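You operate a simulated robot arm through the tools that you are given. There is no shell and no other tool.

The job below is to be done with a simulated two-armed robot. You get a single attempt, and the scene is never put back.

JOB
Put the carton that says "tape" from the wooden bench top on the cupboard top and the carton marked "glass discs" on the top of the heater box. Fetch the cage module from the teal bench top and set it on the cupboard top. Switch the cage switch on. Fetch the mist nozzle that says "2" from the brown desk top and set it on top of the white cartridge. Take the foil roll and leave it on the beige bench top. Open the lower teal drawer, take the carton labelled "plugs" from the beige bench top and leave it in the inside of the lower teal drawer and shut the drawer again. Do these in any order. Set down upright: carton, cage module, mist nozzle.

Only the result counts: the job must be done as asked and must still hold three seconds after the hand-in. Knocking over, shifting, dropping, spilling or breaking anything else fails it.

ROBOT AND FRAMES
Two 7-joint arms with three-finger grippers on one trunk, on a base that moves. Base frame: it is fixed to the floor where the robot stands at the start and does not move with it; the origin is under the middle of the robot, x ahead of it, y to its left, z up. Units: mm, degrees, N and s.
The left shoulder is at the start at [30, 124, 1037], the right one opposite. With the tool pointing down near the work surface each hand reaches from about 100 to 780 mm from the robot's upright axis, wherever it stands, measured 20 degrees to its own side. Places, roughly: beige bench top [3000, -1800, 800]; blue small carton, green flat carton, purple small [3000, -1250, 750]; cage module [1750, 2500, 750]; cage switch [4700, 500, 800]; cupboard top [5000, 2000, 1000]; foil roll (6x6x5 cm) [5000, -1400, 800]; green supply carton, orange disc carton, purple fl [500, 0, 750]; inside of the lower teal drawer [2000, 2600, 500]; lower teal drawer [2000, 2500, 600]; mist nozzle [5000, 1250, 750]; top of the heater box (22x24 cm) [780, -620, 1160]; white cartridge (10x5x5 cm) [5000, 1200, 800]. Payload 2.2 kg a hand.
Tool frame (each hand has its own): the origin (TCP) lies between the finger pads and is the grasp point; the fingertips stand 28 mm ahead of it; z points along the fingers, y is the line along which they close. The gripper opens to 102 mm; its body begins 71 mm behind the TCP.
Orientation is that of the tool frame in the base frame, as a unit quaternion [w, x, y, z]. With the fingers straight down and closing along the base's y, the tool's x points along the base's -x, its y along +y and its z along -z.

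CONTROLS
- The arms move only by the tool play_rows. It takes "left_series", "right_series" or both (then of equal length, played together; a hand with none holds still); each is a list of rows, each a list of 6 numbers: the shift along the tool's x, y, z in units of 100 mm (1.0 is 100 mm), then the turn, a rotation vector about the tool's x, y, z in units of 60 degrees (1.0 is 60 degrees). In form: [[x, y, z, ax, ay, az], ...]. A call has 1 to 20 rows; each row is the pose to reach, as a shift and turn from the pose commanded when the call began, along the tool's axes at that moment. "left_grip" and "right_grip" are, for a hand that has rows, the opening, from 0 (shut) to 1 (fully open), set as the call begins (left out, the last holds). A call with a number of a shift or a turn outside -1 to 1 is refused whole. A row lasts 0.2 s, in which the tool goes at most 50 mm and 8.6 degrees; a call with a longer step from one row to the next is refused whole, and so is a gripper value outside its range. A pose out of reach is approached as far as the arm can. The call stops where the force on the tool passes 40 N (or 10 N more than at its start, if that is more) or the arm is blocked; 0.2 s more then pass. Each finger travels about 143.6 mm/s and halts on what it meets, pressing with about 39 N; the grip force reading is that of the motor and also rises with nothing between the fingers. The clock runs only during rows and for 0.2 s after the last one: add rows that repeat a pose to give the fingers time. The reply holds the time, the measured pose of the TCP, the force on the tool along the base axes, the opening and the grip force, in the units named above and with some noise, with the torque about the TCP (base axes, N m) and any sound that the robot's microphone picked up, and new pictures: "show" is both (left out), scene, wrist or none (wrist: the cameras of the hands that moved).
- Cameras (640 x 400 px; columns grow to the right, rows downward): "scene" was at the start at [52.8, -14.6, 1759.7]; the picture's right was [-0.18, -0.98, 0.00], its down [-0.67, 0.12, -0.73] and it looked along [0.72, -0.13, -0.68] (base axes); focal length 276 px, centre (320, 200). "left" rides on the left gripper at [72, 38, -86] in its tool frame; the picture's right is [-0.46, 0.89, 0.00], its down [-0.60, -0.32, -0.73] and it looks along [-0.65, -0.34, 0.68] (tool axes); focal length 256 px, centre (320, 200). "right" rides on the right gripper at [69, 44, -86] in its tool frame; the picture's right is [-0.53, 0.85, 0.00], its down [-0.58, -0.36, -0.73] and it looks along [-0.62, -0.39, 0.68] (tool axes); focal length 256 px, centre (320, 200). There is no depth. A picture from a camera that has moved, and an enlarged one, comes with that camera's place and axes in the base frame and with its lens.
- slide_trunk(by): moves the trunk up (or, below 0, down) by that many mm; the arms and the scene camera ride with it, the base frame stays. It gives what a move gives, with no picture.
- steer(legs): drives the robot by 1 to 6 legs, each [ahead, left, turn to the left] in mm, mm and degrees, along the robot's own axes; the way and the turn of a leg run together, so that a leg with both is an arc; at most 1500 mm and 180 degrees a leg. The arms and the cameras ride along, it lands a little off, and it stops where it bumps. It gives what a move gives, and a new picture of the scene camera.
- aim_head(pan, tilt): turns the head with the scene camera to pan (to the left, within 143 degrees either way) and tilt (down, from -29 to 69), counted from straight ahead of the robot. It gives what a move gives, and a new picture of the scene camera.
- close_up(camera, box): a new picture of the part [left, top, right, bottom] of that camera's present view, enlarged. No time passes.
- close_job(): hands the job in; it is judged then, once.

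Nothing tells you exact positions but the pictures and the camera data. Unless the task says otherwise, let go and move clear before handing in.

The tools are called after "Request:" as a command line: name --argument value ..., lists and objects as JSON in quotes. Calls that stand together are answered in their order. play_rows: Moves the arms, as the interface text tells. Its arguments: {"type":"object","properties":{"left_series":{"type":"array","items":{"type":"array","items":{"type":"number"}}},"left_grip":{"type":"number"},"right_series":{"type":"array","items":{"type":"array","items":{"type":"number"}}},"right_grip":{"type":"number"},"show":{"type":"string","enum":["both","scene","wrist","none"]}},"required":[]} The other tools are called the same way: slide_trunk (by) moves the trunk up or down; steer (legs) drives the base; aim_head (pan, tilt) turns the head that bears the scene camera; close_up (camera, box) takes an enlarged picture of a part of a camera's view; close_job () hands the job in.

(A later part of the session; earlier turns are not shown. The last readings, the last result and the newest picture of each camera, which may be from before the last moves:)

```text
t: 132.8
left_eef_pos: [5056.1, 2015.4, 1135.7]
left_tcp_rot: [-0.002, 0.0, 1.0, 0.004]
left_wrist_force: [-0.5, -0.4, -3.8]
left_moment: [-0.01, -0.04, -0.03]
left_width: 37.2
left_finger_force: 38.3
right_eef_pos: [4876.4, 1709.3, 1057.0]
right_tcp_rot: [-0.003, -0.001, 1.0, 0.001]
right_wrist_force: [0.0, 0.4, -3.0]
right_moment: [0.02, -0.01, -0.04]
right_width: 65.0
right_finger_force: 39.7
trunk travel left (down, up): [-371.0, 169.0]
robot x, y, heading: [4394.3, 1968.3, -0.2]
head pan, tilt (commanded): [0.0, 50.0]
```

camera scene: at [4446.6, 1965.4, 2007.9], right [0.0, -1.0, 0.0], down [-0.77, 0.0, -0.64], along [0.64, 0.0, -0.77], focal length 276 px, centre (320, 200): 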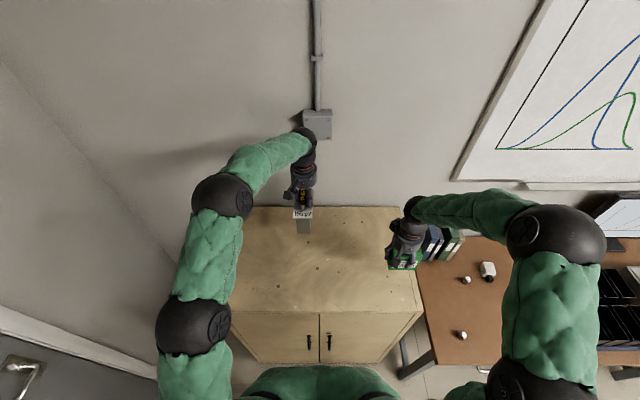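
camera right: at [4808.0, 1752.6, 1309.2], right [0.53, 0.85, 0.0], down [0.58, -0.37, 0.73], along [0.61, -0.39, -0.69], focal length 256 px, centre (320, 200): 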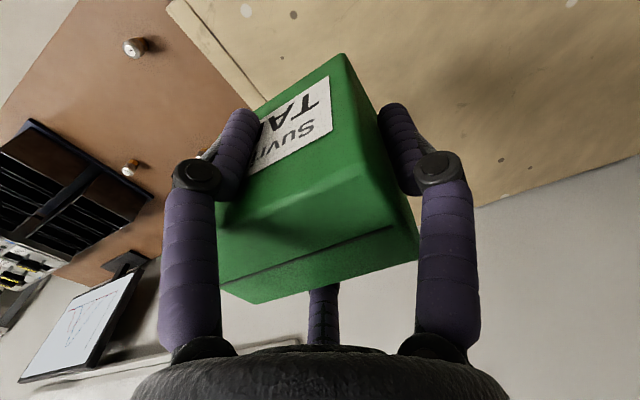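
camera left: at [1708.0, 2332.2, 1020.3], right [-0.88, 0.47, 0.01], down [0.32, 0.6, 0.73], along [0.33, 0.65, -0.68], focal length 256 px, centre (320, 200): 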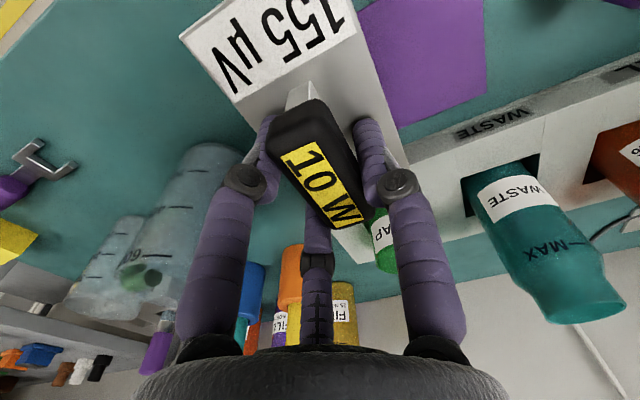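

Request:
slide_trunk --by -4

Request:
slide_trunk --by -3

Request:
close_up --camera "scene" --box '[270, 150, 430, 270]'

```text
t: 133.3
left_eef_pos: [5056.5, 2015.6, 1132.9]
left_tcp_rot: [0.0, 0.001, 1.0, 0.004]
left_wrist_force: [0.6, -0.7, -4.3]
left_moment: [-0.05, -0.04, -0.03]
left_width: 37.3
left_finger_force: 39.1
right_eef_pos: [4877.6, 1709.1, 1052.9]
right_tcp_rot: [-0.002, -0.001, 1.0, 0.001]
right_wrist_force: [-2.2, 0.4, 9.7]
right_moment: [0.39, -0.16, 0.09]
right_width: 65.2
right_finger_force: 39.2
trunk travel left (down, up): [-367.0, 173.0]
robot x, y, heading: [4400.1, 1964.8, -0.2]
head pan, tilt (commanded): [0.0, 50.0]
```

```text
t: 133.9
left_eef_pos: [5053.8, 2017.5, 1130.7]
left_tcp_rot: [0.001, 0.001, 1.0, 0.004]
left_wrist_force: [0.0, 0.1, -3.6]
left_moment: [-0.04, -0.04, 0.0]
left_width: 37.2
left_finger_force: 38.4
right_eef_pos: [4876.7, 1710.7, 1055.0]
right_tcp_rot: [0.0, 0.0, 1.0, 0.001]
right_wrist_force: [-4.3, -0.2, 34.1]
right_moment: [-0.54, 0.21, -0.11]
right_width: 65.3
right_finger_force: 39.3
trunk travel left (down, up): [-364.0, 176.0]
robot x, y, heading: [4393.8, 1962.2, -0.1]
head pan, tilt (commanded): [0.0, 50.0]
```

```text
3.33 times, centred on (350, 210) of scene
camera zoom: at [4442.8, 1967.4, 1835.3], right [0.0, -1.0, 0.0], down [-0.77, 0.0, -0.64], along [0.64, 0.0, -0.77], focal length 920 px, centre (220, 167)
```

zoom: 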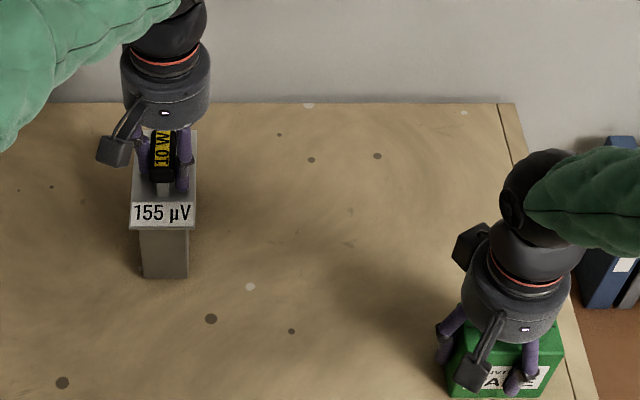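

The tape carton touched down first (top is about z 1006). I ease off 2 mm, open the right hand and lift it.

Request:
slide_trunk --by 2

Request:
play_rows --right_series '[[0, 0, 0, 0, 0, 0], [0, 0, 0, 0, 0, 0], [0, 0, 0, 0, 0, 0], [0, 0, -0.2, 0, 0, 0], [0, 0, -0.45, 0, 0, 0], [0, 0, -0.7, 0, 0, 0], [0, 0, -0.95, 0, 0, 0]]' --right_grip 1.0 --show "both"

```text
t: 134.4
left_eef_pos: [5055.6, 2016.7, 1131.9]
left_tcp_rot: [-0.001, 0.001, 1.0, 0.005]
left_wrist_force: [0.6, 0.5, -3.8]
left_moment: [-0.02, -0.02, -0.04]
left_width: 37.5
left_finger_force: 39.0
right_eef_pos: [4877.2, 1710.5, 1054.5]
right_tcp_rot: [-0.001, -0.001, 1.0, -0.001]
right_wrist_force: [0.9, -3.7, 28.4]
right_moment: [-0.76, -0.14, 0.02]
right_width: 65.5
right_finger_force: 39.0
trunk travel left (down, up): [-366.0, 174.0]
robot x, y, heading: [4398.0, 1965.0, -0.1]
head pan, tilt (commanded): [0.0, 50.0]
```

```text
t: 136.0
left_eef_pos: [5056.6, 2015.6, 1131.3]
left_tcp_rot: [0.0, 0.001, 1.0, 0.003]
left_wrist_force: [-0.4, 0.4, -3.7]
left_moment: [-0.01, -0.06, 0.04]
left_width: 37.6
left_finger_force: 39.3
right_eef_pos: [4876.4, 1708.2, 1146.5]
right_tcp_rot: [-0.003, -0.001, 1.0, 0.001]
right_wrist_force: [-0.1, -0.8, -0.1]
right_moment: [0.03, -0.01, -0.01]
right_width: 102.2
right_finger_force: 0.1
trunk travel left (down, up): [-366.0, 174.0]
robot x, y, heading: [4397.3, 1963.8, -0.0]
head pan, tilt (commanded): [0.0, 50.0]
camera scene: at [4445.5, 1966.0, 1836.9], right [0.0, -1.0, 0.0], down [-0.77, 0.0, -0.64], along [0.64, 0.0, -0.77], focal length 276 px, centre (320, 200)
camera right: at [4807.7, 1752.4, 1233.4], right [0.53, 0.85, 0.0], down [0.58, -0.36, 0.73], along [0.61, -0.39, -0.69], focal length 256 px, centre (320, 200)
```

scene: 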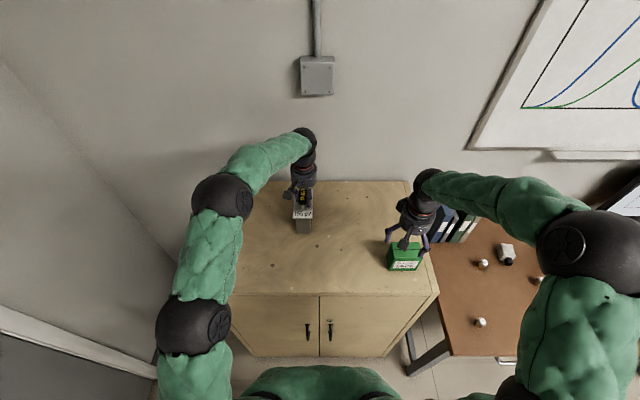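
right: 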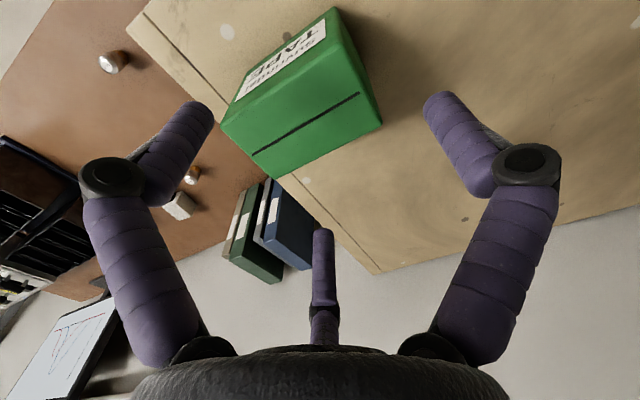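

The tape carton stands on the cupboard. Now I lower the module with the left arm in small steps.

Request:
play_rows --left_series '[[0, 0, 0.02, 0, 0, 0], [0, 0, 0.04, 0, 0, 0], [0, 0, 0.06, 0, 0, 0], [0, 0, 0.08, 0, 0, 0], [0, 0, 0.08, 0, 0, 0]]' --show "none"

Request:
close_up --camera "scene" --box '[270, 160, 350, 240]'

```text
t: 137.2
left_eef_pos: [5055.9, 2016.6, 1130.0]
left_tcp_rot: [0.006, 0.0, 1.0, 0.004]
left_wrist_force: [4.0, 2.6, 39.1]
left_moment: [0.15, 0.7, -0.33]
left_width: 37.4
left_finger_force: 39.1
right_eef_pos: [4875.1, 1709.3, 1147.4]
right_tcp_rot: [-0.002, 0.0, 1.0, 0.001]
right_wrist_force: [0.1, -0.4, -0.3]
right_moment: [0.05, -0.02, -0.03]
right_width: 101.7
right_finger_force: 0.0
trunk travel left (down, up): [-366.0, 174.0]
robot x, y, heading: [4393.1, 1966.9, -0.1]
head pan, tilt (commanded): [0.0, 50.0]
```

```text
5.00 times, centred on (310, 200) of scene
camera zoom: at [4441.8, 1966.1, 1837.3], right [0.0, -1.0, 0.0], down [-0.76, 0.0, -0.64], along [0.64, 0.0, -0.76], focal length 1381 px, centre (370, 200)
```

zoom: 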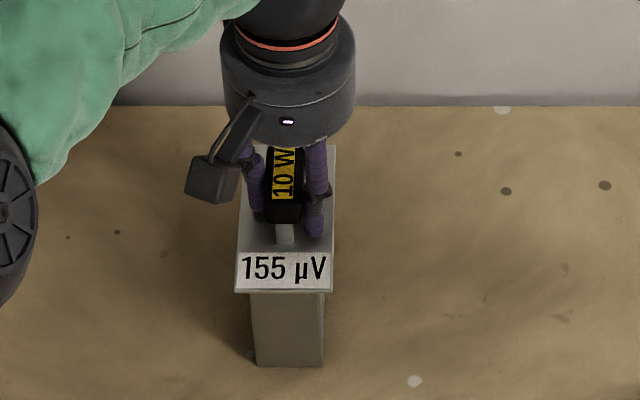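

The module is down (39 N). I relieve the pressure, open the left hand and lift it clear of the handle.

Request:
play_rows --left_series '[[0, 0, -0.03, 0, 0, 0], [0, 0, -0.06, 0, 0, 0], [0, 0, -0.06, 0, 0, 0]]' --show "none"

Request:
play_rows --left_series '[[0, 0, 0, 0, 0, 0], [0, 0, 0, 0, 0, 0], [0, 0, 0, 0, 0, 0], [0, 0, -0.2, 0, 0, 0], [0, 0, -0.45, 0, 0, 0], [0, 0, -0.7, 0, 0, 0], [0, 0, -0.95, 0, 0, 0]]' --left_grip 1.0 --show "both"

```text
t: 138.0
left_eef_pos: [5056.3, 2015.0, 1130.1]
left_tcp_rot: [0.0, 0.0, 1.0, 0.004]
left_wrist_force: [6.8, 3.0, 17.0]
left_moment: [0.0, -1.39, 0.13]
left_width: 37.4
left_finger_force: 39.2
right_eef_pos: [4876.8, 1709.3, 1146.3]
right_tcp_rot: [-0.004, -0.001, 1.0, 0.002]
right_wrist_force: [-0.1, 0.2, 0.5]
right_moment: [0.01, -0.03, 0.02]
right_width: 102.0
right_finger_force: 0.1
trunk travel left (down, up): [-366.0, 174.0]
robot x, y, heading: [4396.0, 1968.3, -0.1]
head pan, tilt (commanded): [0.0, 50.0]
```

```text
t: 139.6
left_eef_pos: [5055.0, 2015.5, 1225.2]
left_tcp_rot: [0.0, 0.001, 1.0, 0.005]
left_wrist_force: [-0.2, 1.2, 0.0]
left_moment: [0.0, 0.0, 0.0]
left_width: 101.8
left_finger_force: 0.0
right_eef_pos: [4877.1, 1709.6, 1147.4]
right_tcp_rot: [-0.004, -0.001, 1.0, 0.001]
right_wrist_force: [0.2, -0.2, -0.8]
right_moment: [-0.01, -0.01, -0.02]
right_width: 101.8
right_finger_force: 0.1
trunk travel left (down, up): [-366.0, 174.0]
robot x, y, heading: [4400.8, 1965.4, -0.3]
head pan, tilt (commanded): [0.0, 50.0]
camera scene: at [4444.9, 1965.9, 1836.9], right [0.0, -1.0, 0.0], down [-0.77, 0.0, -0.64], along [0.64, 0.0, -0.77], focal length 276 px, centre (320, 200)
camera left: at [4983.9, 2052.7, 1313.1], right [0.47, 0.88, 0.01], down [0.6, -0.32, 0.73], along [0.65, -0.33, -0.68], focal length 256 px, centre (320, 200)
```

scene: 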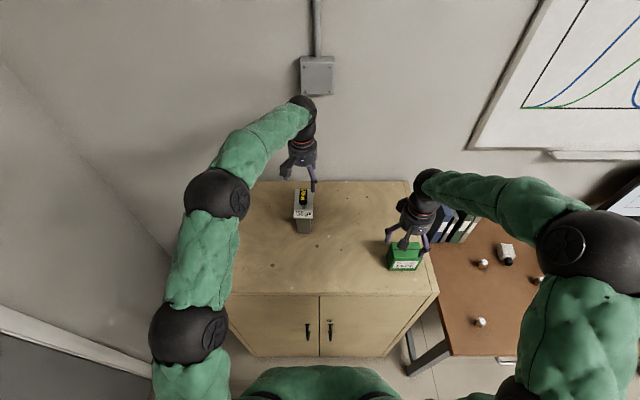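
left: 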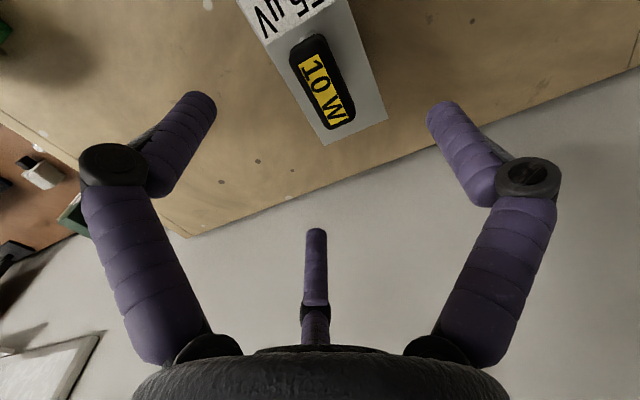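

The module stands on the cupboard, upright. Next I raise the trunk, back off and move right to the brown desk for the mist nozzles.

Request:
slide_trunk --by 150

Request:
steer --legs '[[-200, 0, 0], [0, -700, 0]]'

Request:
aim_head --pan 0 --tilt 45

Request:
close_up --camera "scene" --box '[200, 80, 480, 260]'

```text
t: 141.3
left_eef_pos: [5056.5, 2015.6, 1374.1]
left_tcp_rot: [-0.001, 0.001, 1.0, 0.004]
left_wrist_force: [0.7, 0.1, 0.3]
left_moment: [-0.02, -0.01, 0.01]
left_width: 102.1
left_finger_force: 0.1
right_eef_pos: [4876.8, 1709.2, 1296.2]
right_tcp_rot: [-0.004, -0.001, 1.0, 0.001]
right_wrist_force: [0.4, 0.5, -0.5]
right_moment: [-0.01, 0.0, 0.01]
right_width: 102.0
right_finger_force: 0.1
trunk travel left (down, up): [-516.0, 24.0]
robot x, y, heading: [4394.7, 1963.9, 0.1]
head pan, tilt (commanded): [0.0, 50.0]
```

```text
t: 146.3
left_eef_pos: [4859.2, 1325.4, 1375.2]
left_tcp_rot: [-0.001, 0.0, 1.0, 0.004]
left_wrist_force: [0.1, -0.4, 0.5]
left_moment: [-0.01, 0.01, -0.01]
left_width: 102.1
left_finger_force: 0.1
right_eef_pos: [4681.5, 1019.1, 1296.6]
right_tcp_rot: [-0.003, -0.002, 1.0, 0.0]
right_wrist_force: [0.7, 0.6, -1.1]
right_moment: [-0.02, 0.0, 0.03]
right_width: 102.0
right_finger_force: 0.1
trunk travel left (down, up): [-516.0, 24.0]
robot x, y, heading: [4201.7, 1274.5, 0.0]
head pan, tilt (commanded): [0.0, 50.0]
camera scene: at [4249.3, 1275.8, 1986.9], right [0.0, -1.0, 0.0], down [-0.77, 0.0, -0.64], along [0.64, 0.0, -0.77], focal length 276 px, centre (320, 200)
```

scene: 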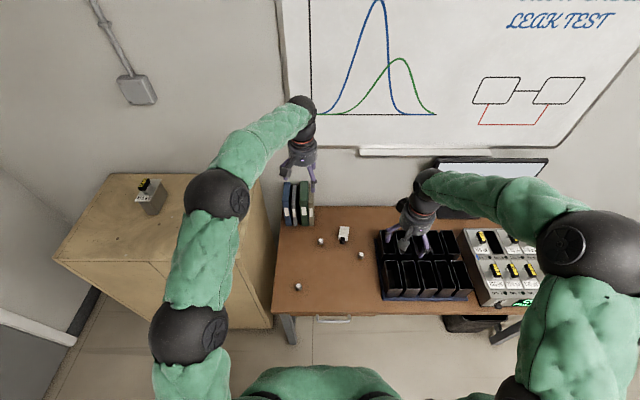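

```text
t: 147.0
left_eef_pos: [4859.5, 1323.9, 1374.8]
left_tcp_rot: [0.0, 0.0, 1.0, 0.004]
left_wrist_force: [0.1, -0.5, 0.1]
left_moment: [0.0, -0.02, -0.03]
left_width: 101.8
left_finger_force: 0.1
right_eef_pos: [4680.9, 1019.7, 1297.3]
right_tcp_rot: [-0.004, -0.001, 1.0, 0.001]
right_wrist_force: [0.4, -0.3, 0.8]
right_moment: [0.02, 0.0, -0.01]
right_width: 101.9
right_finger_force: 0.2
trunk travel left (down, up): [-516.0, 24.0]
robot x, y, heading: [4201.5, 1273.1, -0.1]
head pan, tilt (commanded): [0.0, 45.0]
camera scene: at [4253.6, 1274.9, 1993.8], right [0.0, -1.0, 0.0], down [-0.71, 0.0, -0.71], along [0.71, 0.0, -0.71], focal length 276 px, centre (320, 200)
```

scene: 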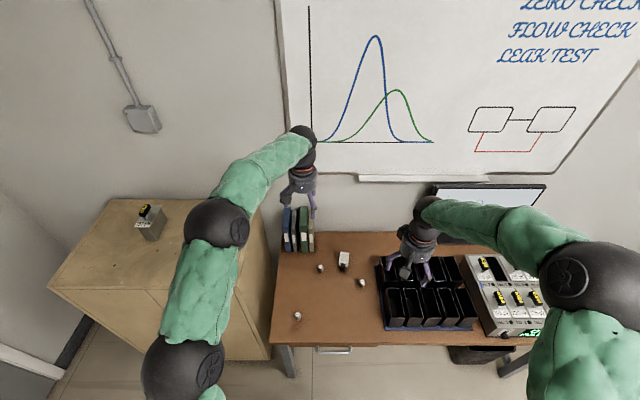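

```text
2.22 times, centred on (340, 170) of scene
camera zoom: at [4253.6, 1274.9, 1993.8], right [0.0, -1.0, 0.0], down [-0.71, 0.0, -0.71], along [0.71, 0.0, -0.71], focal length 614 px, centre (276, 267)
```

zoom: 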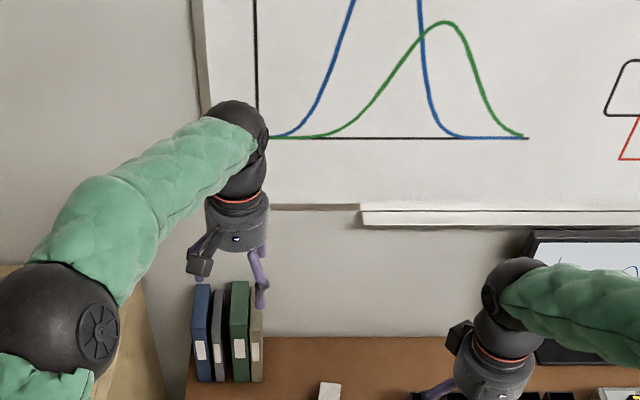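

Request:
close_up --camera "scene" --box '[260, 230, 400, 350]'

Request:
close_up --camera "left" --box '[0, 0, 640, 400]'

Request:
close_up --camera "right" --box '[0, 0, 640, 400]'

```text
3.33 times, centred on (330, 290) of scene
camera zoom: at [4253.6, 1274.9, 1993.8], right [0.0, -1.0, 0.0], down [-0.71, 0.0, -0.71], along [0.71, 0.0, -0.71], focal length 920 px, centre (287, -100)
```

zoom: 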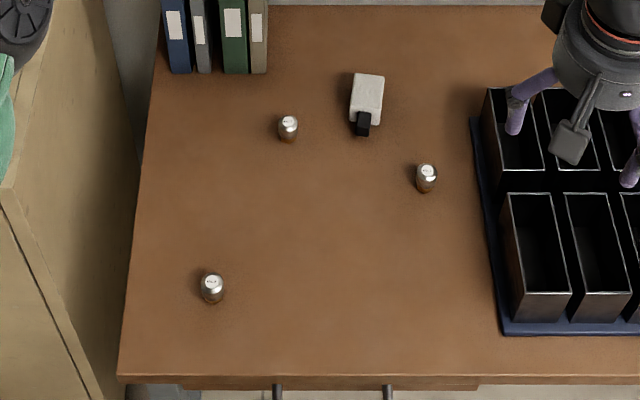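

```text
1.00 times, centred on (320, 200) of left (not enlarged: the box is as wide or as high as the picture)
camera zoom: at [4788.0, 1362.9, 1462.5], right [0.46, 0.89, 0.01], down [0.6, -0.32, 0.73], along [0.65, -0.33, -0.69], focal length 256 px, centre (320, 200)
```

zoom: 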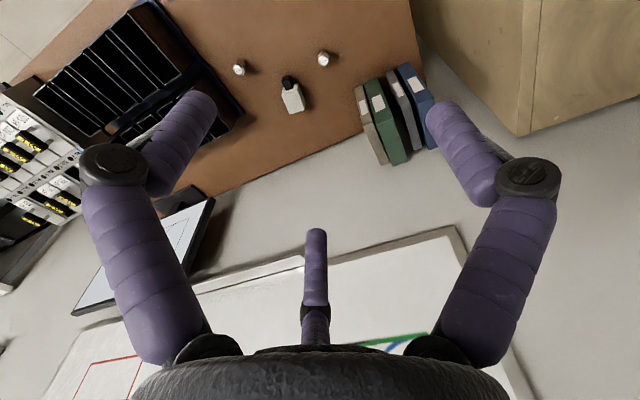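

```text
1.00 times, centred on (320, 200) of right (not enlarged: the box is as wide or as high as the picture)
camera zoom: at [4611.9, 1062.0, 1382.9], right [0.53, 0.85, 0.0], down [0.58, -0.36, 0.73], along [0.61, -0.39, -0.69], focal length 256 px, centre (320, 200)
```

zoom: 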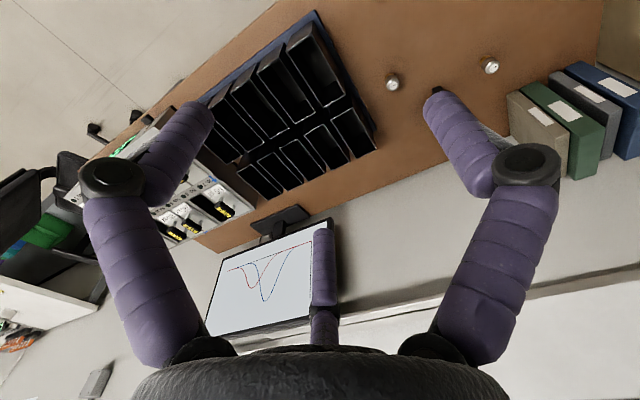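

Request:
close_up --camera "scene" --box '[286, 300, 316, 320]'

Request:
close_up --camera "scene" --box '[308, 255, 338, 275]'

Request:
close_up --camera "scene" --box '[346, 272, 376, 292]'

Request:
close_up --camera "left" --box '[210, 30, 370, 130]'

Request:
close_up --camera "right" --box '[370, 40, 530, 140]'

```text
16.00 times, centred on (301, 310) of scene
camera zoom: at [4253.6, 1274.9, 1993.8], right [0.0, -1.0, 0.0], down [-0.71, 0.0, -0.71], along [0.71, 0.0, -0.71], focal length 4418 px, centre (624, -1560)
```

zoom: 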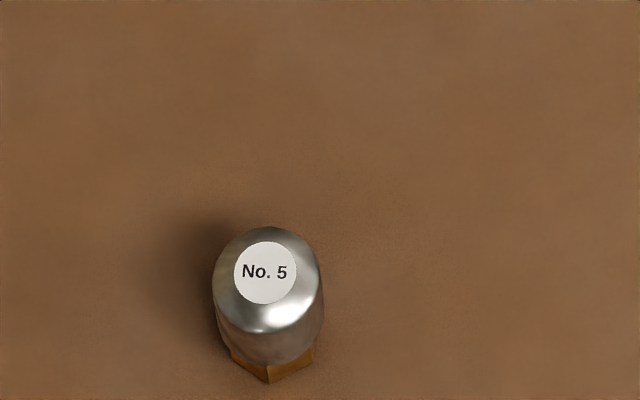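

```text
16.00 times, centred on (323, 265) of scene
camera zoom: at [4253.6, 1274.9, 1993.8], right [0.0, -1.0, 0.0], down [-0.71, 0.0, -0.71], along [0.71, 0.0, -0.71], focal length 4418 px, centre (272, -840)
```

zoom: 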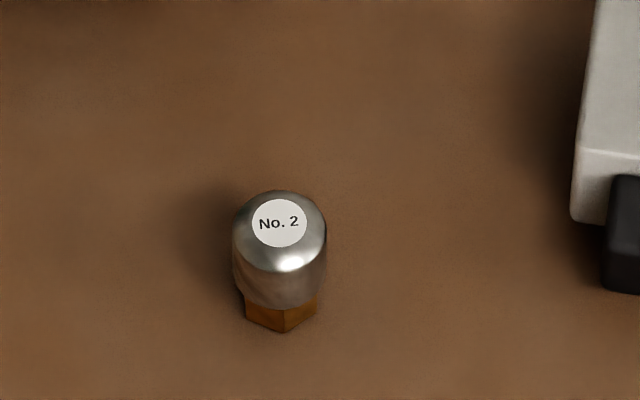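

```text
16.00 times, centred on (361, 282) of scene
camera zoom: at [4253.6, 1274.9, 1993.8], right [0.0, -1.0, 0.0], down [-0.71, 0.0, -0.71], along [0.71, 0.0, -0.71], focal length 4418 px, centre (-336, -1112)
```

zoom: 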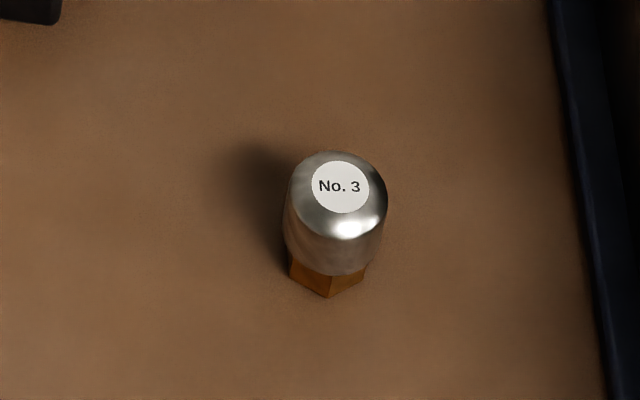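

```text
4.00 times, centred on (290, 80) of left
camera zoom: at [4788.0, 1362.9, 1462.5], right [0.46, 0.89, 0.01], down [0.6, -0.32, 0.73], along [0.65, -0.33, -0.69], focal length 1024 px, centre (440, 680)
```

zoom: 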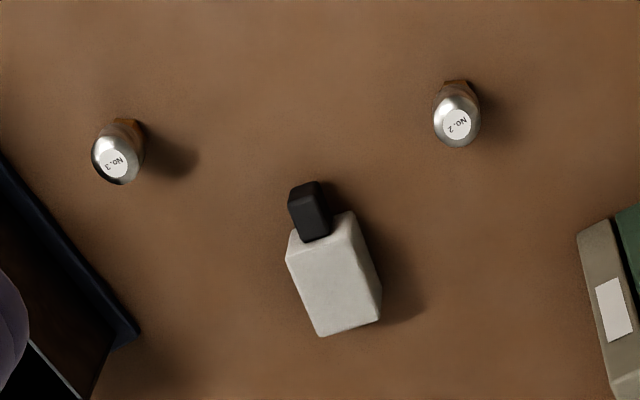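

```text
4.00 times, centred on (450, 90) of right
camera zoom: at [4611.9, 1062.0, 1382.9], right [0.53, 0.85, 0.0], down [0.58, -0.36, 0.73], along [0.61, -0.39, -0.69], focal length 1024 px, centre (-200, 640)
```

zoom: 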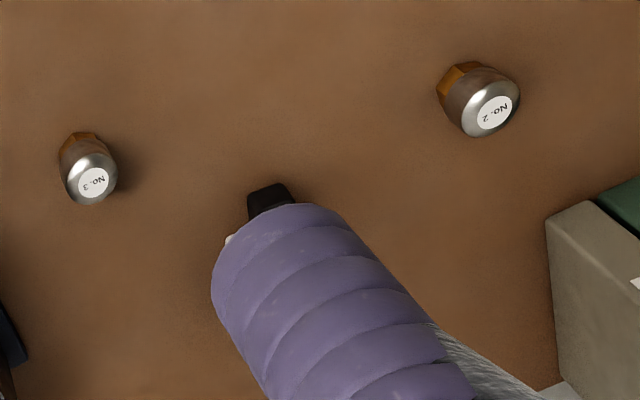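

Nozzle "No. 2" is the middle one, at about (4995, 1271), top z≈783. The white cartridge with its black nose is near (5030, 1154). I pull the right hand back and up so it won't meet the black bins, then drive in.

Request:
play_rows --right_series '[[0.25, 0, -0.25, 0, 0, 0], [0.5, 0, -0.5, 0, 0, 0], [0.75, 0, -0.75, 0, 0, 0], [1.0, 0, -1.0, 0, 0, 0]]' --show "none"

Request:
play_rows --right_series '[[0.25, 0, -0.25, 0, 0, 0], [0.5, 0, -0.5, 0, 0, 0], [0.75, 0, -0.75, 0, 0, 0], [1.0, 0, -1.0, 0, 0, 0]]' --show "none"

Request:
steer --legs '[[110, -50, 0]]'

```text
t: 148.0
left_eef_pos: [4857.4, 1325.6, 1377.1]
left_tcp_rot: [0.001, 0.0, 1.0, 0.004]
left_wrist_force: [-0.3, -0.3, 0.7]
left_moment: [-0.01, -0.03, 0.0]
left_width: 102.0
left_finger_force: 0.0
right_eef_pos: [4580.3, 1020.7, 1399.7]
right_tcp_rot: [-0.002, -0.002, 1.0, 0.0]
right_wrist_force: [-0.7, 0.2, 0.4]
right_moment: [0.02, -0.01, 0.0]
right_width: 102.1
right_finger_force: 0.1
trunk travel left (down, up): [-516.0, 24.0]
robot x, y, heading: [4201.9, 1277.0, -0.1]
head pan, tilt (commanded): [0.0, 45.0]
```

```text
t: 149.0
left_eef_pos: [4857.3, 1325.4, 1376.5]
left_tcp_rot: [0.0, -0.001, 1.0, 0.005]
left_wrist_force: [-0.6, 0.5, 1.1]
left_moment: [0.03, -0.07, 0.0]
left_width: 102.0
left_finger_force: 0.0
right_eef_pos: [4480.4, 1018.5, 1496.6]
right_tcp_rot: [-0.003, -0.002, 1.0, 0.001]
right_wrist_force: [-1.1, -0.6, 0.6]
right_moment: [-0.02, -0.04, -0.01]
right_width: 101.8
right_finger_force: 0.1
trunk travel left (down, up): [-516.0, 24.0]
robot x, y, heading: [4200.2, 1272.9, 0.2]
head pan, tilt (commanded): [0.0, 45.0]
```

```text
t: 150.2
left_eef_pos: [4968.7, 1276.5, 1375.8]
left_tcp_rot: [0.0, 0.0, 1.0, 0.005]
left_wrist_force: [-0.6, 0.0, -0.1]
left_moment: [-0.02, -0.02, -0.01]
left_width: 102.5
left_finger_force: 0.1
right_eef_pos: [4592.4, 969.7, 1496.2]
right_tcp_rot: [-0.002, -0.001, 1.0, 0.0]
right_wrist_force: [-0.3, -1.0, -0.3]
right_moment: [-0.02, -0.01, -0.03]
right_width: 102.0
right_finger_force: 0.1
trunk travel left (down, up): [-516.0, 24.0]
robot x, y, heading: [4309.0, 1224.7, -0.3]
head pan, tilt (commanded): [0.0, 45.0]
camera scene: at [4362.7, 1226.3, 1993.8], right [0.0, -1.0, 0.0], down [-0.71, 0.0, -0.71], along [0.71, 0.0, -0.71], focal length 276 px, centre (320, 200)
```

scene: 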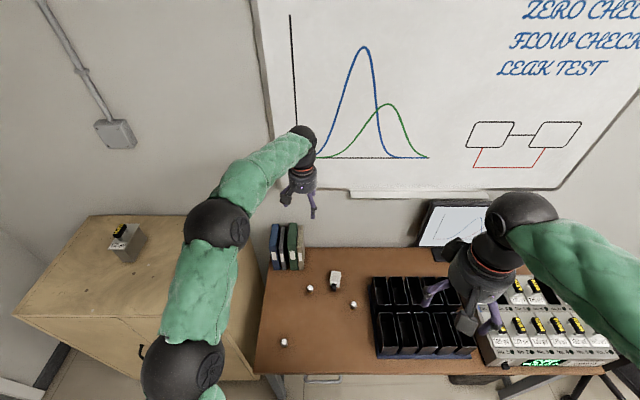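

Request:
slide_trunk --by -380

Request:
aim_head --pan 10 --tilt 50

Request:
close_up --camera "left" --box '[0, 0, 640, 400]'

```text
t: 153.9
left_eef_pos: [4969.3, 1275.9, 994.9]
left_tcp_rot: [0.0, 0.0, 1.0, 0.005]
left_wrist_force: [-0.7, 0.1, 0.3]
left_moment: [-0.03, 0.03, -0.01]
left_width: 102.2
left_finger_force: 0.0
right_eef_pos: [4593.1, 968.9, 1116.9]
right_tcp_rot: [-0.003, 0.0, 1.0, 0.0]
right_wrist_force: [-0.6, 0.1, 0.3]
right_moment: [0.01, -0.04, -0.02]
right_width: 102.0
right_finger_force: 0.0
trunk travel left (down, up): [-136.0, 404.0]
robot x, y, heading: [4308.6, 1227.8, -0.1]
head pan, tilt (commanded): [0.0, 45.0]
```

```text
t: 154.6
left_eef_pos: [4970.1, 1275.6, 996.4]
left_tcp_rot: [0.0, 0.0, 1.0, 0.004]
left_wrist_force: [0.8, -0.7, 0.0]
left_moment: [0.01, 0.0, 0.0]
left_width: 102.0
left_finger_force: 0.1
right_eef_pos: [4593.2, 968.5, 1117.4]
right_tcp_rot: [-0.004, 0.0, 1.0, 0.0]
right_wrist_force: [-0.9, -0.2, 0.7]
right_moment: [0.0, 0.01, -0.01]
right_width: 101.9
right_finger_force: 0.0
trunk travel left (down, up): [-136.0, 404.0]
robot x, y, heading: [4310.8, 1224.5, 0.1]
head pan, tilt (commanded): [10.0, 50.0]
camera scene: at [4358.2, 1239.2, 1606.9], right [0.17, -0.98, 0.0], down [-0.75, -0.13, -0.64], along [0.63, 0.11, -0.77], focal length 276 px, centre (320, 200)
```

scene: 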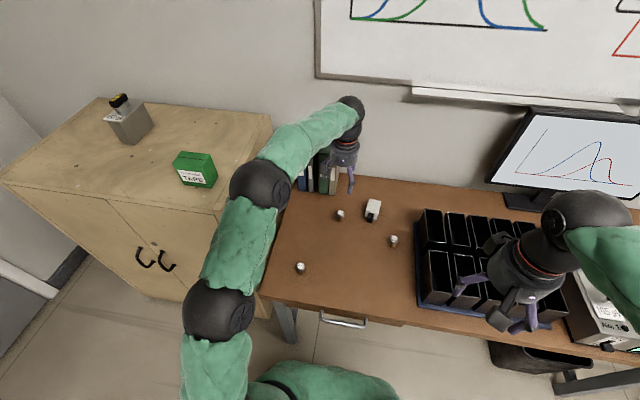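

```text
1.00 times, centred on (320, 200) of left (not enlarged: the box is as wide or as high as the picture)
camera zoom: at [4898.1, 1313.5, 1082.7], right [0.46, 0.89, 0.01], down [0.6, -0.32, 0.73], along [0.65, -0.33, -0.69], focal length 256 px, centre (320, 200)
```

zoom: 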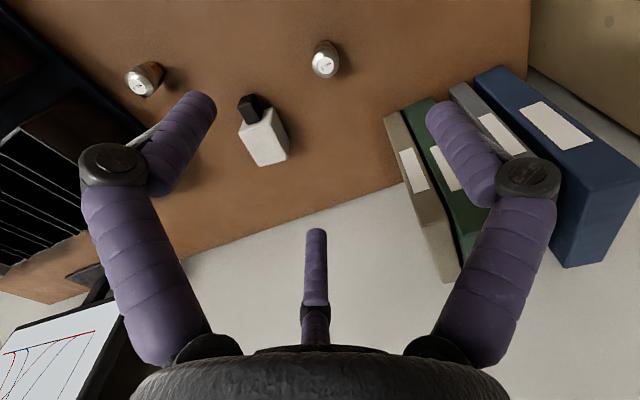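

Request:
close_up --camera "left" --box '[220, 20, 380, 180]'

Request:
close_up --camera "scene" --box '[320, 180, 420, 260]'

```text
2.50 times, centred on (300, 100) of left
camera zoom: at [4898.1, 1313.5, 1082.7], right [0.46, 0.89, 0.01], down [0.6, -0.32, 0.73], along [0.65, -0.33, -0.69], focal length 640 px, centre (370, 450)
```

zoom: 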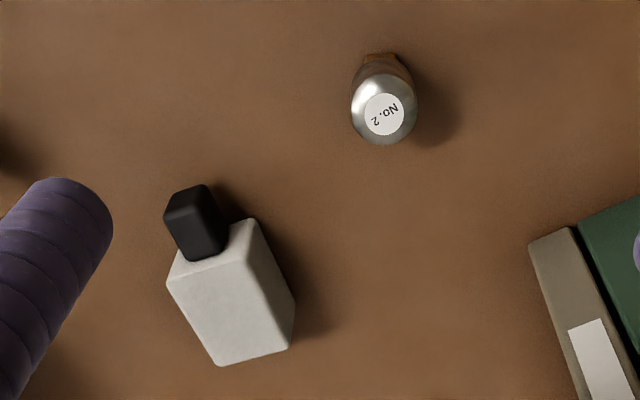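

```text
5.00 times, centred on (370, 220) of scene
camera zoom: at [4358.2, 1239.2, 1606.9], right [0.17, -0.98, 0.0], down [-0.75, -0.13, -0.64], along [0.63, 0.11, -0.77], focal length 1381 px, centre (70, 100)
```

zoom: 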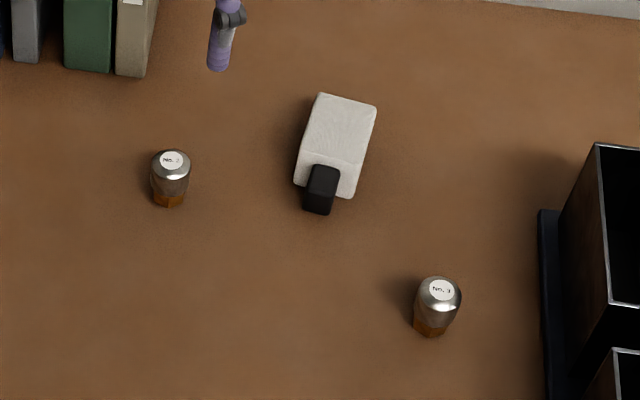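

Nozzle 2's top is at (4995, 1272). The cartridge body's top is about x 5010-5070, y 1133-1172, z≈797. I align over the nozzle and descend.

Request:
play_rows --left_series '[[-0.12, -0.02, 0.1, 0, 0, 0], [-0.25, -0.035, 0.2, 0, 0, 0], [-0.25, -0.035, 0.2, 0, 0, 0]]' --show "none"

Request:
slide_trunk --by -120

Request:
close_up --camera "left" --box '[200, 0, 440, 150]'

```text
t: 155.4
left_eef_pos: [4993.4, 1271.4, 975.9]
left_tcp_rot: [0.0, 0.0, 1.0, 0.005]
left_wrist_force: [0.1, -0.4, -0.8]
left_moment: [0.02, 0.04, -0.01]
left_width: 102.2
left_finger_force: 0.2
right_eef_pos: [4594.0, 968.5, 1117.0]
right_tcp_rot: [-0.003, -0.001, 1.0, 0.001]
right_wrist_force: [0.2, 0.1, 1.2]
right_moment: [0.02, 0.04, 0.0]
right_width: 101.8
right_finger_force: 0.0
trunk travel left (down, up): [-136.0, 404.0]
robot x, y, heading: [4311.2, 1225.2, 0.1]
head pan, tilt (commanded): [10.0, 50.0]
```

```text
t: 156.9
left_eef_pos: [4993.8, 1272.7, 856.0]
left_tcp_rot: [-0.001, 0.0, 1.0, 0.004]
left_wrist_force: [-0.2, 0.3, 0.6]
left_moment: [0.04, 0.01, 0.01]
left_width: 102.2
left_finger_force: 0.1
right_eef_pos: [4594.0, 968.9, 996.5]
right_tcp_rot: [-0.004, -0.001, 1.0, 0.001]
right_wrist_force: [-0.1, -0.6, -0.7]
right_moment: [0.0, 0.02, 0.01]
right_width: 102.0
right_finger_force: 0.1
trunk travel left (down, up): [-16.0, 524.0]
robot x, y, heading: [4309.7, 1224.2, -0.4]
head pan, tilt (commanded): [10.0, 50.0]
```

```text
2.67 times, centred on (320, 75) of left
camera zoom: at [4922.7, 1309.8, 943.3], right [0.46, 0.89, 0.01], down [0.6, -0.32, 0.73], along [0.65, -0.33, -0.68], focal length 683 px, centre (320, 533)
```

zoom: 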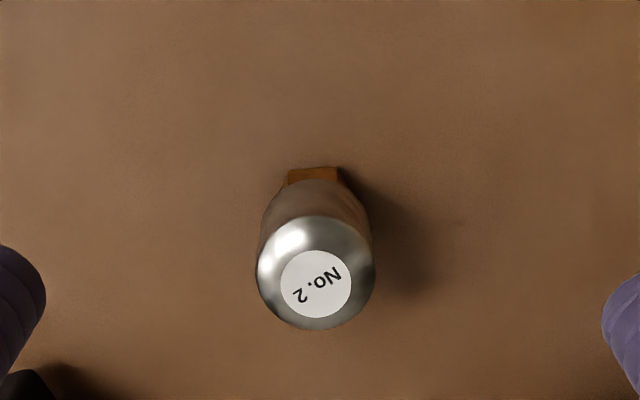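

Well aligned. I descend to about z=778 and close on the nozzle.

Request:
play_rows --left_series '[[0, 0, 0.2, 0, 0, 0], [0, 0, 0.4, 0, 0, 0], [0, 0, 0.6, 0, 0, 0], [0, 0, 0.7, 0, 0, 0], [0, 0, 0.78, 0, 0, 0], [0, 0, 0.78, 0, 0, 0]]' --show "wrist"

```text
t: 158.3
left_eef_pos: [4992.5, 1273.5, 776.3]
left_tcp_rot: [0.001, 0.0, 1.0, 0.005]
left_wrist_force: [-0.3, 0.2, -0.4]
left_moment: [-0.02, -0.05, 0.02]
left_width: 102.0
left_finger_force: 0.1
right_eef_pos: [4593.8, 968.9, 996.2]
right_tcp_rot: [-0.004, -0.001, 1.0, 0.001]
right_wrist_force: [0.5, 0.5, 0.6]
right_moment: [-0.03, -0.01, 0.01]
right_width: 102.2
right_finger_force: 0.0
trunk travel left (down, up): [-16.0, 524.0]
robot x, y, heading: [4312.9, 1223.7, -0.0]
head pan, tilt (commanded): [10.0, 50.0]
camera left: at [4922.1, 1310.7, 863.7], right [0.47, 0.89, 0.01], down [0.6, -0.32, 0.73], along [0.65, -0.33, -0.69], focal length 256 px, centre (320, 200)
```

left: 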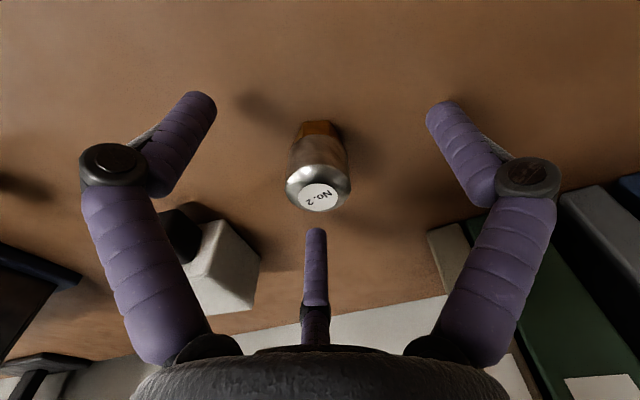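

Request:
play_rows --left_series '[[0, 0, 0, 0, 0, 0], [0, 0, 0, 0, 0, 0], [0, 0, 0, 0, 0, 0], [0, 0, 0, 0, 0, 0], [0, 0, 0, 0, 0, 0]]' --left_grip 0.0 --show "wrist"

Request:
play_rows --left_series '[[0, 0, -0.1, 0, 0, 0], [0, 0, -0.3, 0, 0, 0], [0, 0, -0.5, 0, 0, 0], [0, 0, -0.7, 0, 0, 0], [0, 0, -0.9, 0, 0, 0], [0, 0, -0.9, 0, 0, 0]]' --show "wrist"

```text
t: 159.5
left_eef_pos: [4992.8, 1273.6, 777.0]
left_tcp_rot: [0.001, 0.0, 1.0, 0.005]
left_wrist_force: [0.1, -0.7, 1.1]
left_moment: [-0.03, 0.01, 0.0]
left_width: 27.6
left_finger_force: 39.0
right_eef_pos: [4593.7, 967.6, 996.5]
right_tcp_rot: [-0.004, -0.001, 1.0, 0.002]
right_wrist_force: [-0.3, -0.1, -0.7]
right_moment: [-0.01, -0.03, 0.0]
right_width: 102.0
right_finger_force: 0.0
trunk travel left (down, up): [-16.0, 524.0]
robot x, y, heading: [4314.0, 1221.8, 0.1]
head pan, tilt (commanded): [10.0, 50.0]
camera left: at [4922.1, 1310.7, 864.3], right [0.46, 0.89, 0.01], down [0.6, -0.32, 0.73], along [0.65, -0.33, -0.68], focal length 256 px, centre (320, 200)
```

left: 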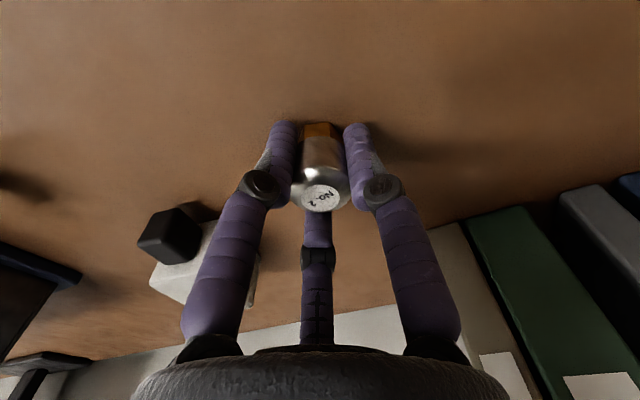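

```text
t: 160.9
left_eef_pos: [4992.7, 1271.4, 868.4]
left_tcp_rot: [-0.001, 0.0, 1.0, 0.004]
left_wrist_force: [-0.4, 0.5, -0.4]
left_moment: [-0.02, 0.02, 0.04]
left_width: 27.5
left_finger_force: 38.9
right_eef_pos: [4593.6, 968.6, 996.5]
right_tcp_rot: [-0.003, -0.002, 1.0, 0.001]
right_wrist_force: [-0.5, 0.2, -0.4]
right_moment: [-0.03, 0.02, -0.01]
right_width: 102.0
right_finger_force: 0.0
trunk travel left (down, up): [-16.0, 524.0]
robot x, y, heading: [4310.6, 1222.5, -0.2]
head pan, tilt (commanded): [10.0, 50.0]
camera left: at [4922.2, 1308.6, 955.4], right [0.46, 0.89, 0.01], down [0.6, -0.32, 0.73], along [0.65, -0.33, -0.69], focal length 256 px, centre (320, 200)
```

left: 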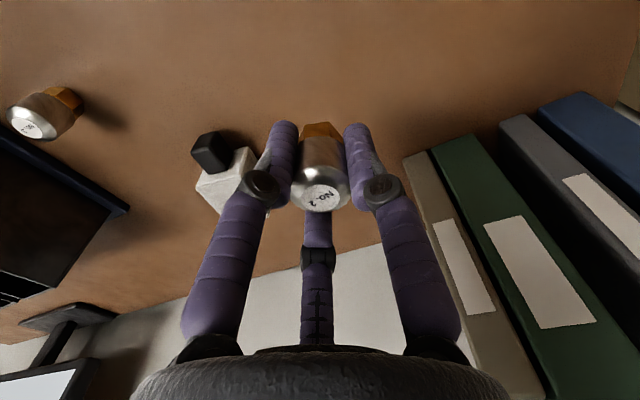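

The nozzle is held (27.5 mm). The cartridge spot is at the reach limit from here, so I raise the trunk 130 mm, shift the robot 105 mm right, then lower with the arm.

Request:
slide_trunk --by 130

Request:
steer --legs '[[10, -105, 0]]'

Request:
play_rows --left_series '[[-0.05, 0, 0.2, 0, 0, 0], [-0.15, -0.05, 0.4, 0, 0, 0], [-0.25, -0.1, 0.6, 0, 0, 0], [-0.35, -0.1, 0.8, 0, 0, 0], [-0.35, -0.1, 1.0, 0, 0, 0], [-0.35, -0.1, 1.0, 0, 0, 0]]' --show "both"

```text
t: 162.5
left_eef_pos: [4994.1, 1269.7, 996.2]
left_tcp_rot: [0.0, 0.0, 1.0, 0.004]
left_wrist_force: [0.2, -1.2, 0.0]
left_moment: [-0.01, 0.02, 0.01]
left_width: 27.8
left_finger_force: 38.7
right_eef_pos: [4594.0, 969.6, 1126.4]
right_tcp_rot: [-0.003, -0.003, 1.0, 0.0]
right_wrist_force: [-0.5, -0.5, 0.1]
right_moment: [-0.02, 0.0, -0.02]
right_width: 102.2
right_finger_force: 0.0
trunk travel left (down, up): [-146.0, 394.0]
robot x, y, heading: [4312.1, 1231.3, -0.3]
head pan, tilt (commanded): [10.0, 50.0]
```

```text
t: 163.7
left_eef_pos: [5004.6, 1163.8, 997.4]
left_tcp_rot: [0.0, 0.0, 1.0, 0.006]
left_wrist_force: [-1.0, -0.1, -1.5]
left_moment: [0.05, -0.02, 0.02]
left_width: 27.2
left_finger_force: 39.2
right_eef_pos: [4603.3, 860.3, 1126.9]
right_tcp_rot: [-0.004, -0.001, 1.0, 0.002]
right_wrist_force: [0.3, -0.4, -1.9]
right_moment: [0.05, -0.02, 0.04]
right_width: 102.2
right_finger_force: 0.0
trunk travel left (down, up): [-146.0, 394.0]
robot x, y, heading: [4323.7, 1116.5, 0.0]
head pan, tilt (commanded): [10.0, 50.0]
camera scene: at [4368.2, 1131.6, 1616.9], right [0.17, -0.98, 0.0], down [-0.75, -0.13, -0.64], along [0.63, 0.11, -0.77], focal length 276 px, centre (320, 200)
```

scene: 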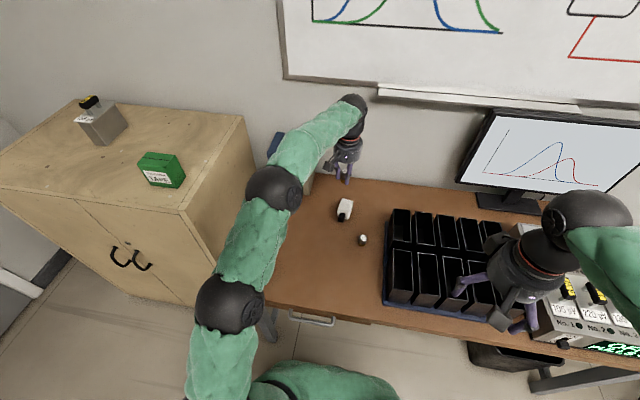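

```text
t: 165.1
left_eef_pos: [5037.9, 1156.6, 898.1]
left_tcp_rot: [0.0, 0.0, 1.0, 0.004]
left_wrist_force: [0.0, 0.4, 0.0]
left_moment: [-0.01, -0.02, 0.01]
left_width: 27.7
left_finger_force: 38.8
right_eef_pos: [4602.4, 861.6, 1125.6]
right_tcp_rot: [-0.004, -0.001, 1.0, 0.001]
right_wrist_force: [0.0, 0.3, -0.8]
right_moment: [0.02, 0.0, 0.0]
right_width: 101.9
right_finger_force: 0.0
trunk travel left (down, up): [-146.0, 394.0]
robot x, y, heading: [4323.6, 1120.8, 0.1]
head pan, tilt (commanded): [10.0, 50.0]
camera scene: at [4368.0, 1133.7, 1616.9], right [0.17, -0.98, 0.0], down [-0.75, -0.13, -0.64], along [0.63, 0.11, -0.77], focal length 276 px, centre (320, 200)
camera left: at [4966.2, 1193.7, 984.9], right [0.47, 0.88, 0.01], down [0.6, -0.32, 0.73], along [0.65, -0.33, -0.68], focal length 256 px, centre (320, 200)
```

scene: 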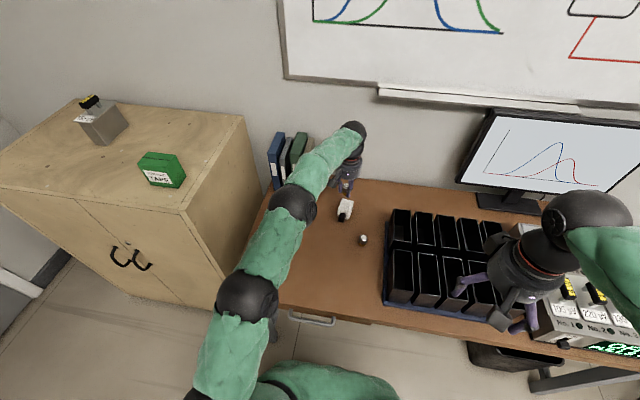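
left: 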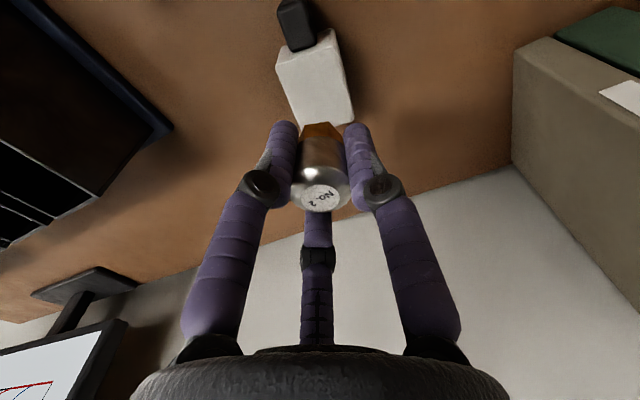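

The nozzle is over the cartridge centre (5040, 1154). I lower it to just above the top.

Request:
play_rows --left_series '[[-0.01, -0.01, 0.15, 0, 0, 0], [-0.02, -0.02, 0.3, 0, 0, 0], [-0.02, -0.02, 0.45, 0, 0, 0], [-0.02, -0.02, 0.58, 0, 0, 0], [-0.02, -0.02, 0.58, 0, 0, 0]]' --show "wrist"

Request:
close_up --camera "left" --box '[230, 60, 410, 240]'

Request:
close_up --camera "scene" --box '[310, 160, 390, 240]'

```text
t: 166.3
left_eef_pos: [5039.9, 1154.3, 840.2]
left_tcp_rot: [0.0, 0.001, 1.0, 0.004]
left_wrist_force: [-0.5, -0.9, -0.5]
left_moment: [0.0, 0.03, -0.01]
left_width: 27.2
left_finger_force: 38.6
right_eef_pos: [4603.6, 863.3, 1127.0]
right_tcp_rot: [-0.004, -0.001, 1.0, 0.0]
right_wrist_force: [0.9, 0.0, -0.2]
right_moment: [0.03, -0.01, -0.01]
right_width: 102.0
right_finger_force: 0.1
trunk travel left (down, up): [-146.0, 394.0]
robot x, y, heading: [4322.7, 1121.2, 0.0]
head pan, tilt (commanded): [10.0, 50.0]
camera left: at [4967.7, 1192.4, 927.6], right [0.47, 0.88, 0.01], down [0.6, -0.32, 0.73], along [0.65, -0.33, -0.69], focal length 256 px, centre (320, 200)
```

left: 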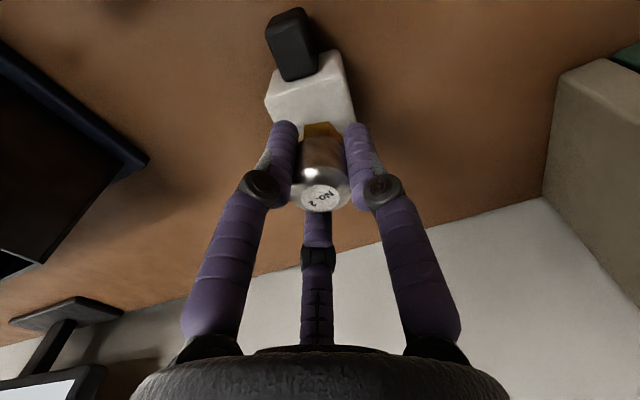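

```text
2.22 times, centred on (320, 150) of left
camera zoom: at [4967.7, 1192.4, 927.6], right [0.47, 0.88, 0.01], down [0.6, -0.32, 0.73], along [0.65, -0.33, -0.69], focal length 569 px, centre (320, 311)
```

zoom: 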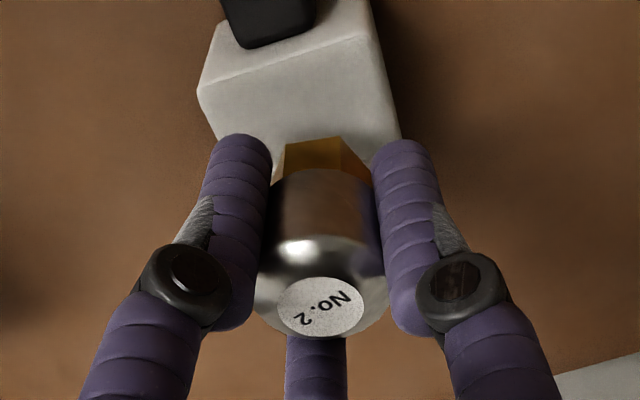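

```text
5.00 times, centred on (350, 200) of scene
camera zoom: at [4367.9, 1133.7, 1616.9], right [0.17, -0.98, 0.0], down [-0.75, -0.13, -0.64], along [0.63, 0.11, -0.77], focal length 1381 px, centre (170, 200)
```

zoom: 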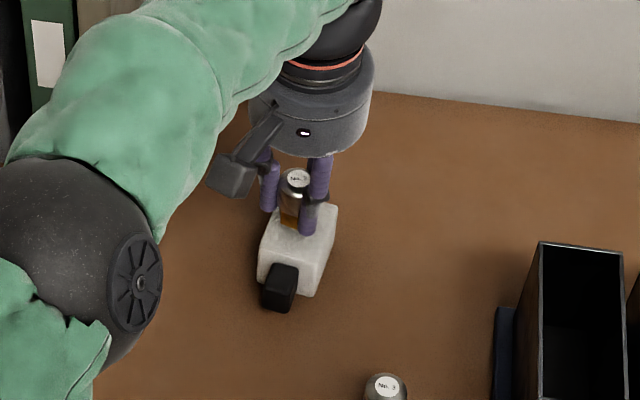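

Request:
play_rows --left_series '[[0, 0, 0.03, 0, 0, 0], [0, 0, 0.06, 0, 0, 0], [0, 0, 0.06, 0, 0, 0]]' --show "none"

Request:
play_rows --left_series '[[0, 0, 0.015, 0, 0, 0], [0, 0, 0.03, 0, 0, 0], [0, 0, 0.03, 0, 0, 0]]' --show "none"

```text
t: 167.1
left_eef_pos: [5039.4, 1154.0, 834.1]
left_tcp_rot: [-0.001, 0.001, 1.0, 0.005]
left_wrist_force: [-0.6, -1.1, -0.7]
left_moment: [-0.03, 0.04, 0.03]
left_width: 27.3
left_finger_force: 38.8
right_eef_pos: [4604.1, 862.8, 1126.7]
right_tcp_rot: [-0.003, 0.0, 1.0, 0.001]
right_wrist_force: [-0.5, -0.3, 0.4]
right_moment: [0.03, -0.02, 0.0]
right_width: 102.1
right_finger_force: 0.1
trunk travel left (down, up): [-146.0, 394.0]
robot x, y, heading: [4320.1, 1124.7, 0.2]
head pan, tilt (commanded): [10.0, 50.0]
```

```text
t: 167.9
left_eef_pos: [5039.7, 1154.2, 829.9]
left_tcp_rot: [0.0, 0.0, 1.0, 0.004]
left_wrist_force: [-0.3, 0.3, -0.6]
left_moment: [0.07, -0.01, 0.0]
left_width: 27.9
left_finger_force: 39.2
right_eef_pos: [4603.9, 864.1, 1127.8]
right_tcp_rot: [-0.004, -0.001, 1.0, 0.001]
right_wrist_force: [-0.5, 0.0, -0.1]
right_moment: [-0.01, 0.04, 0.01]
right_width: 101.9
right_finger_force: 0.1
trunk travel left (down, up): [-146.0, 394.0]
robot x, y, heading: [4322.7, 1124.1, 0.2]
head pan, tilt (commanded): [10.0, 50.0]
```

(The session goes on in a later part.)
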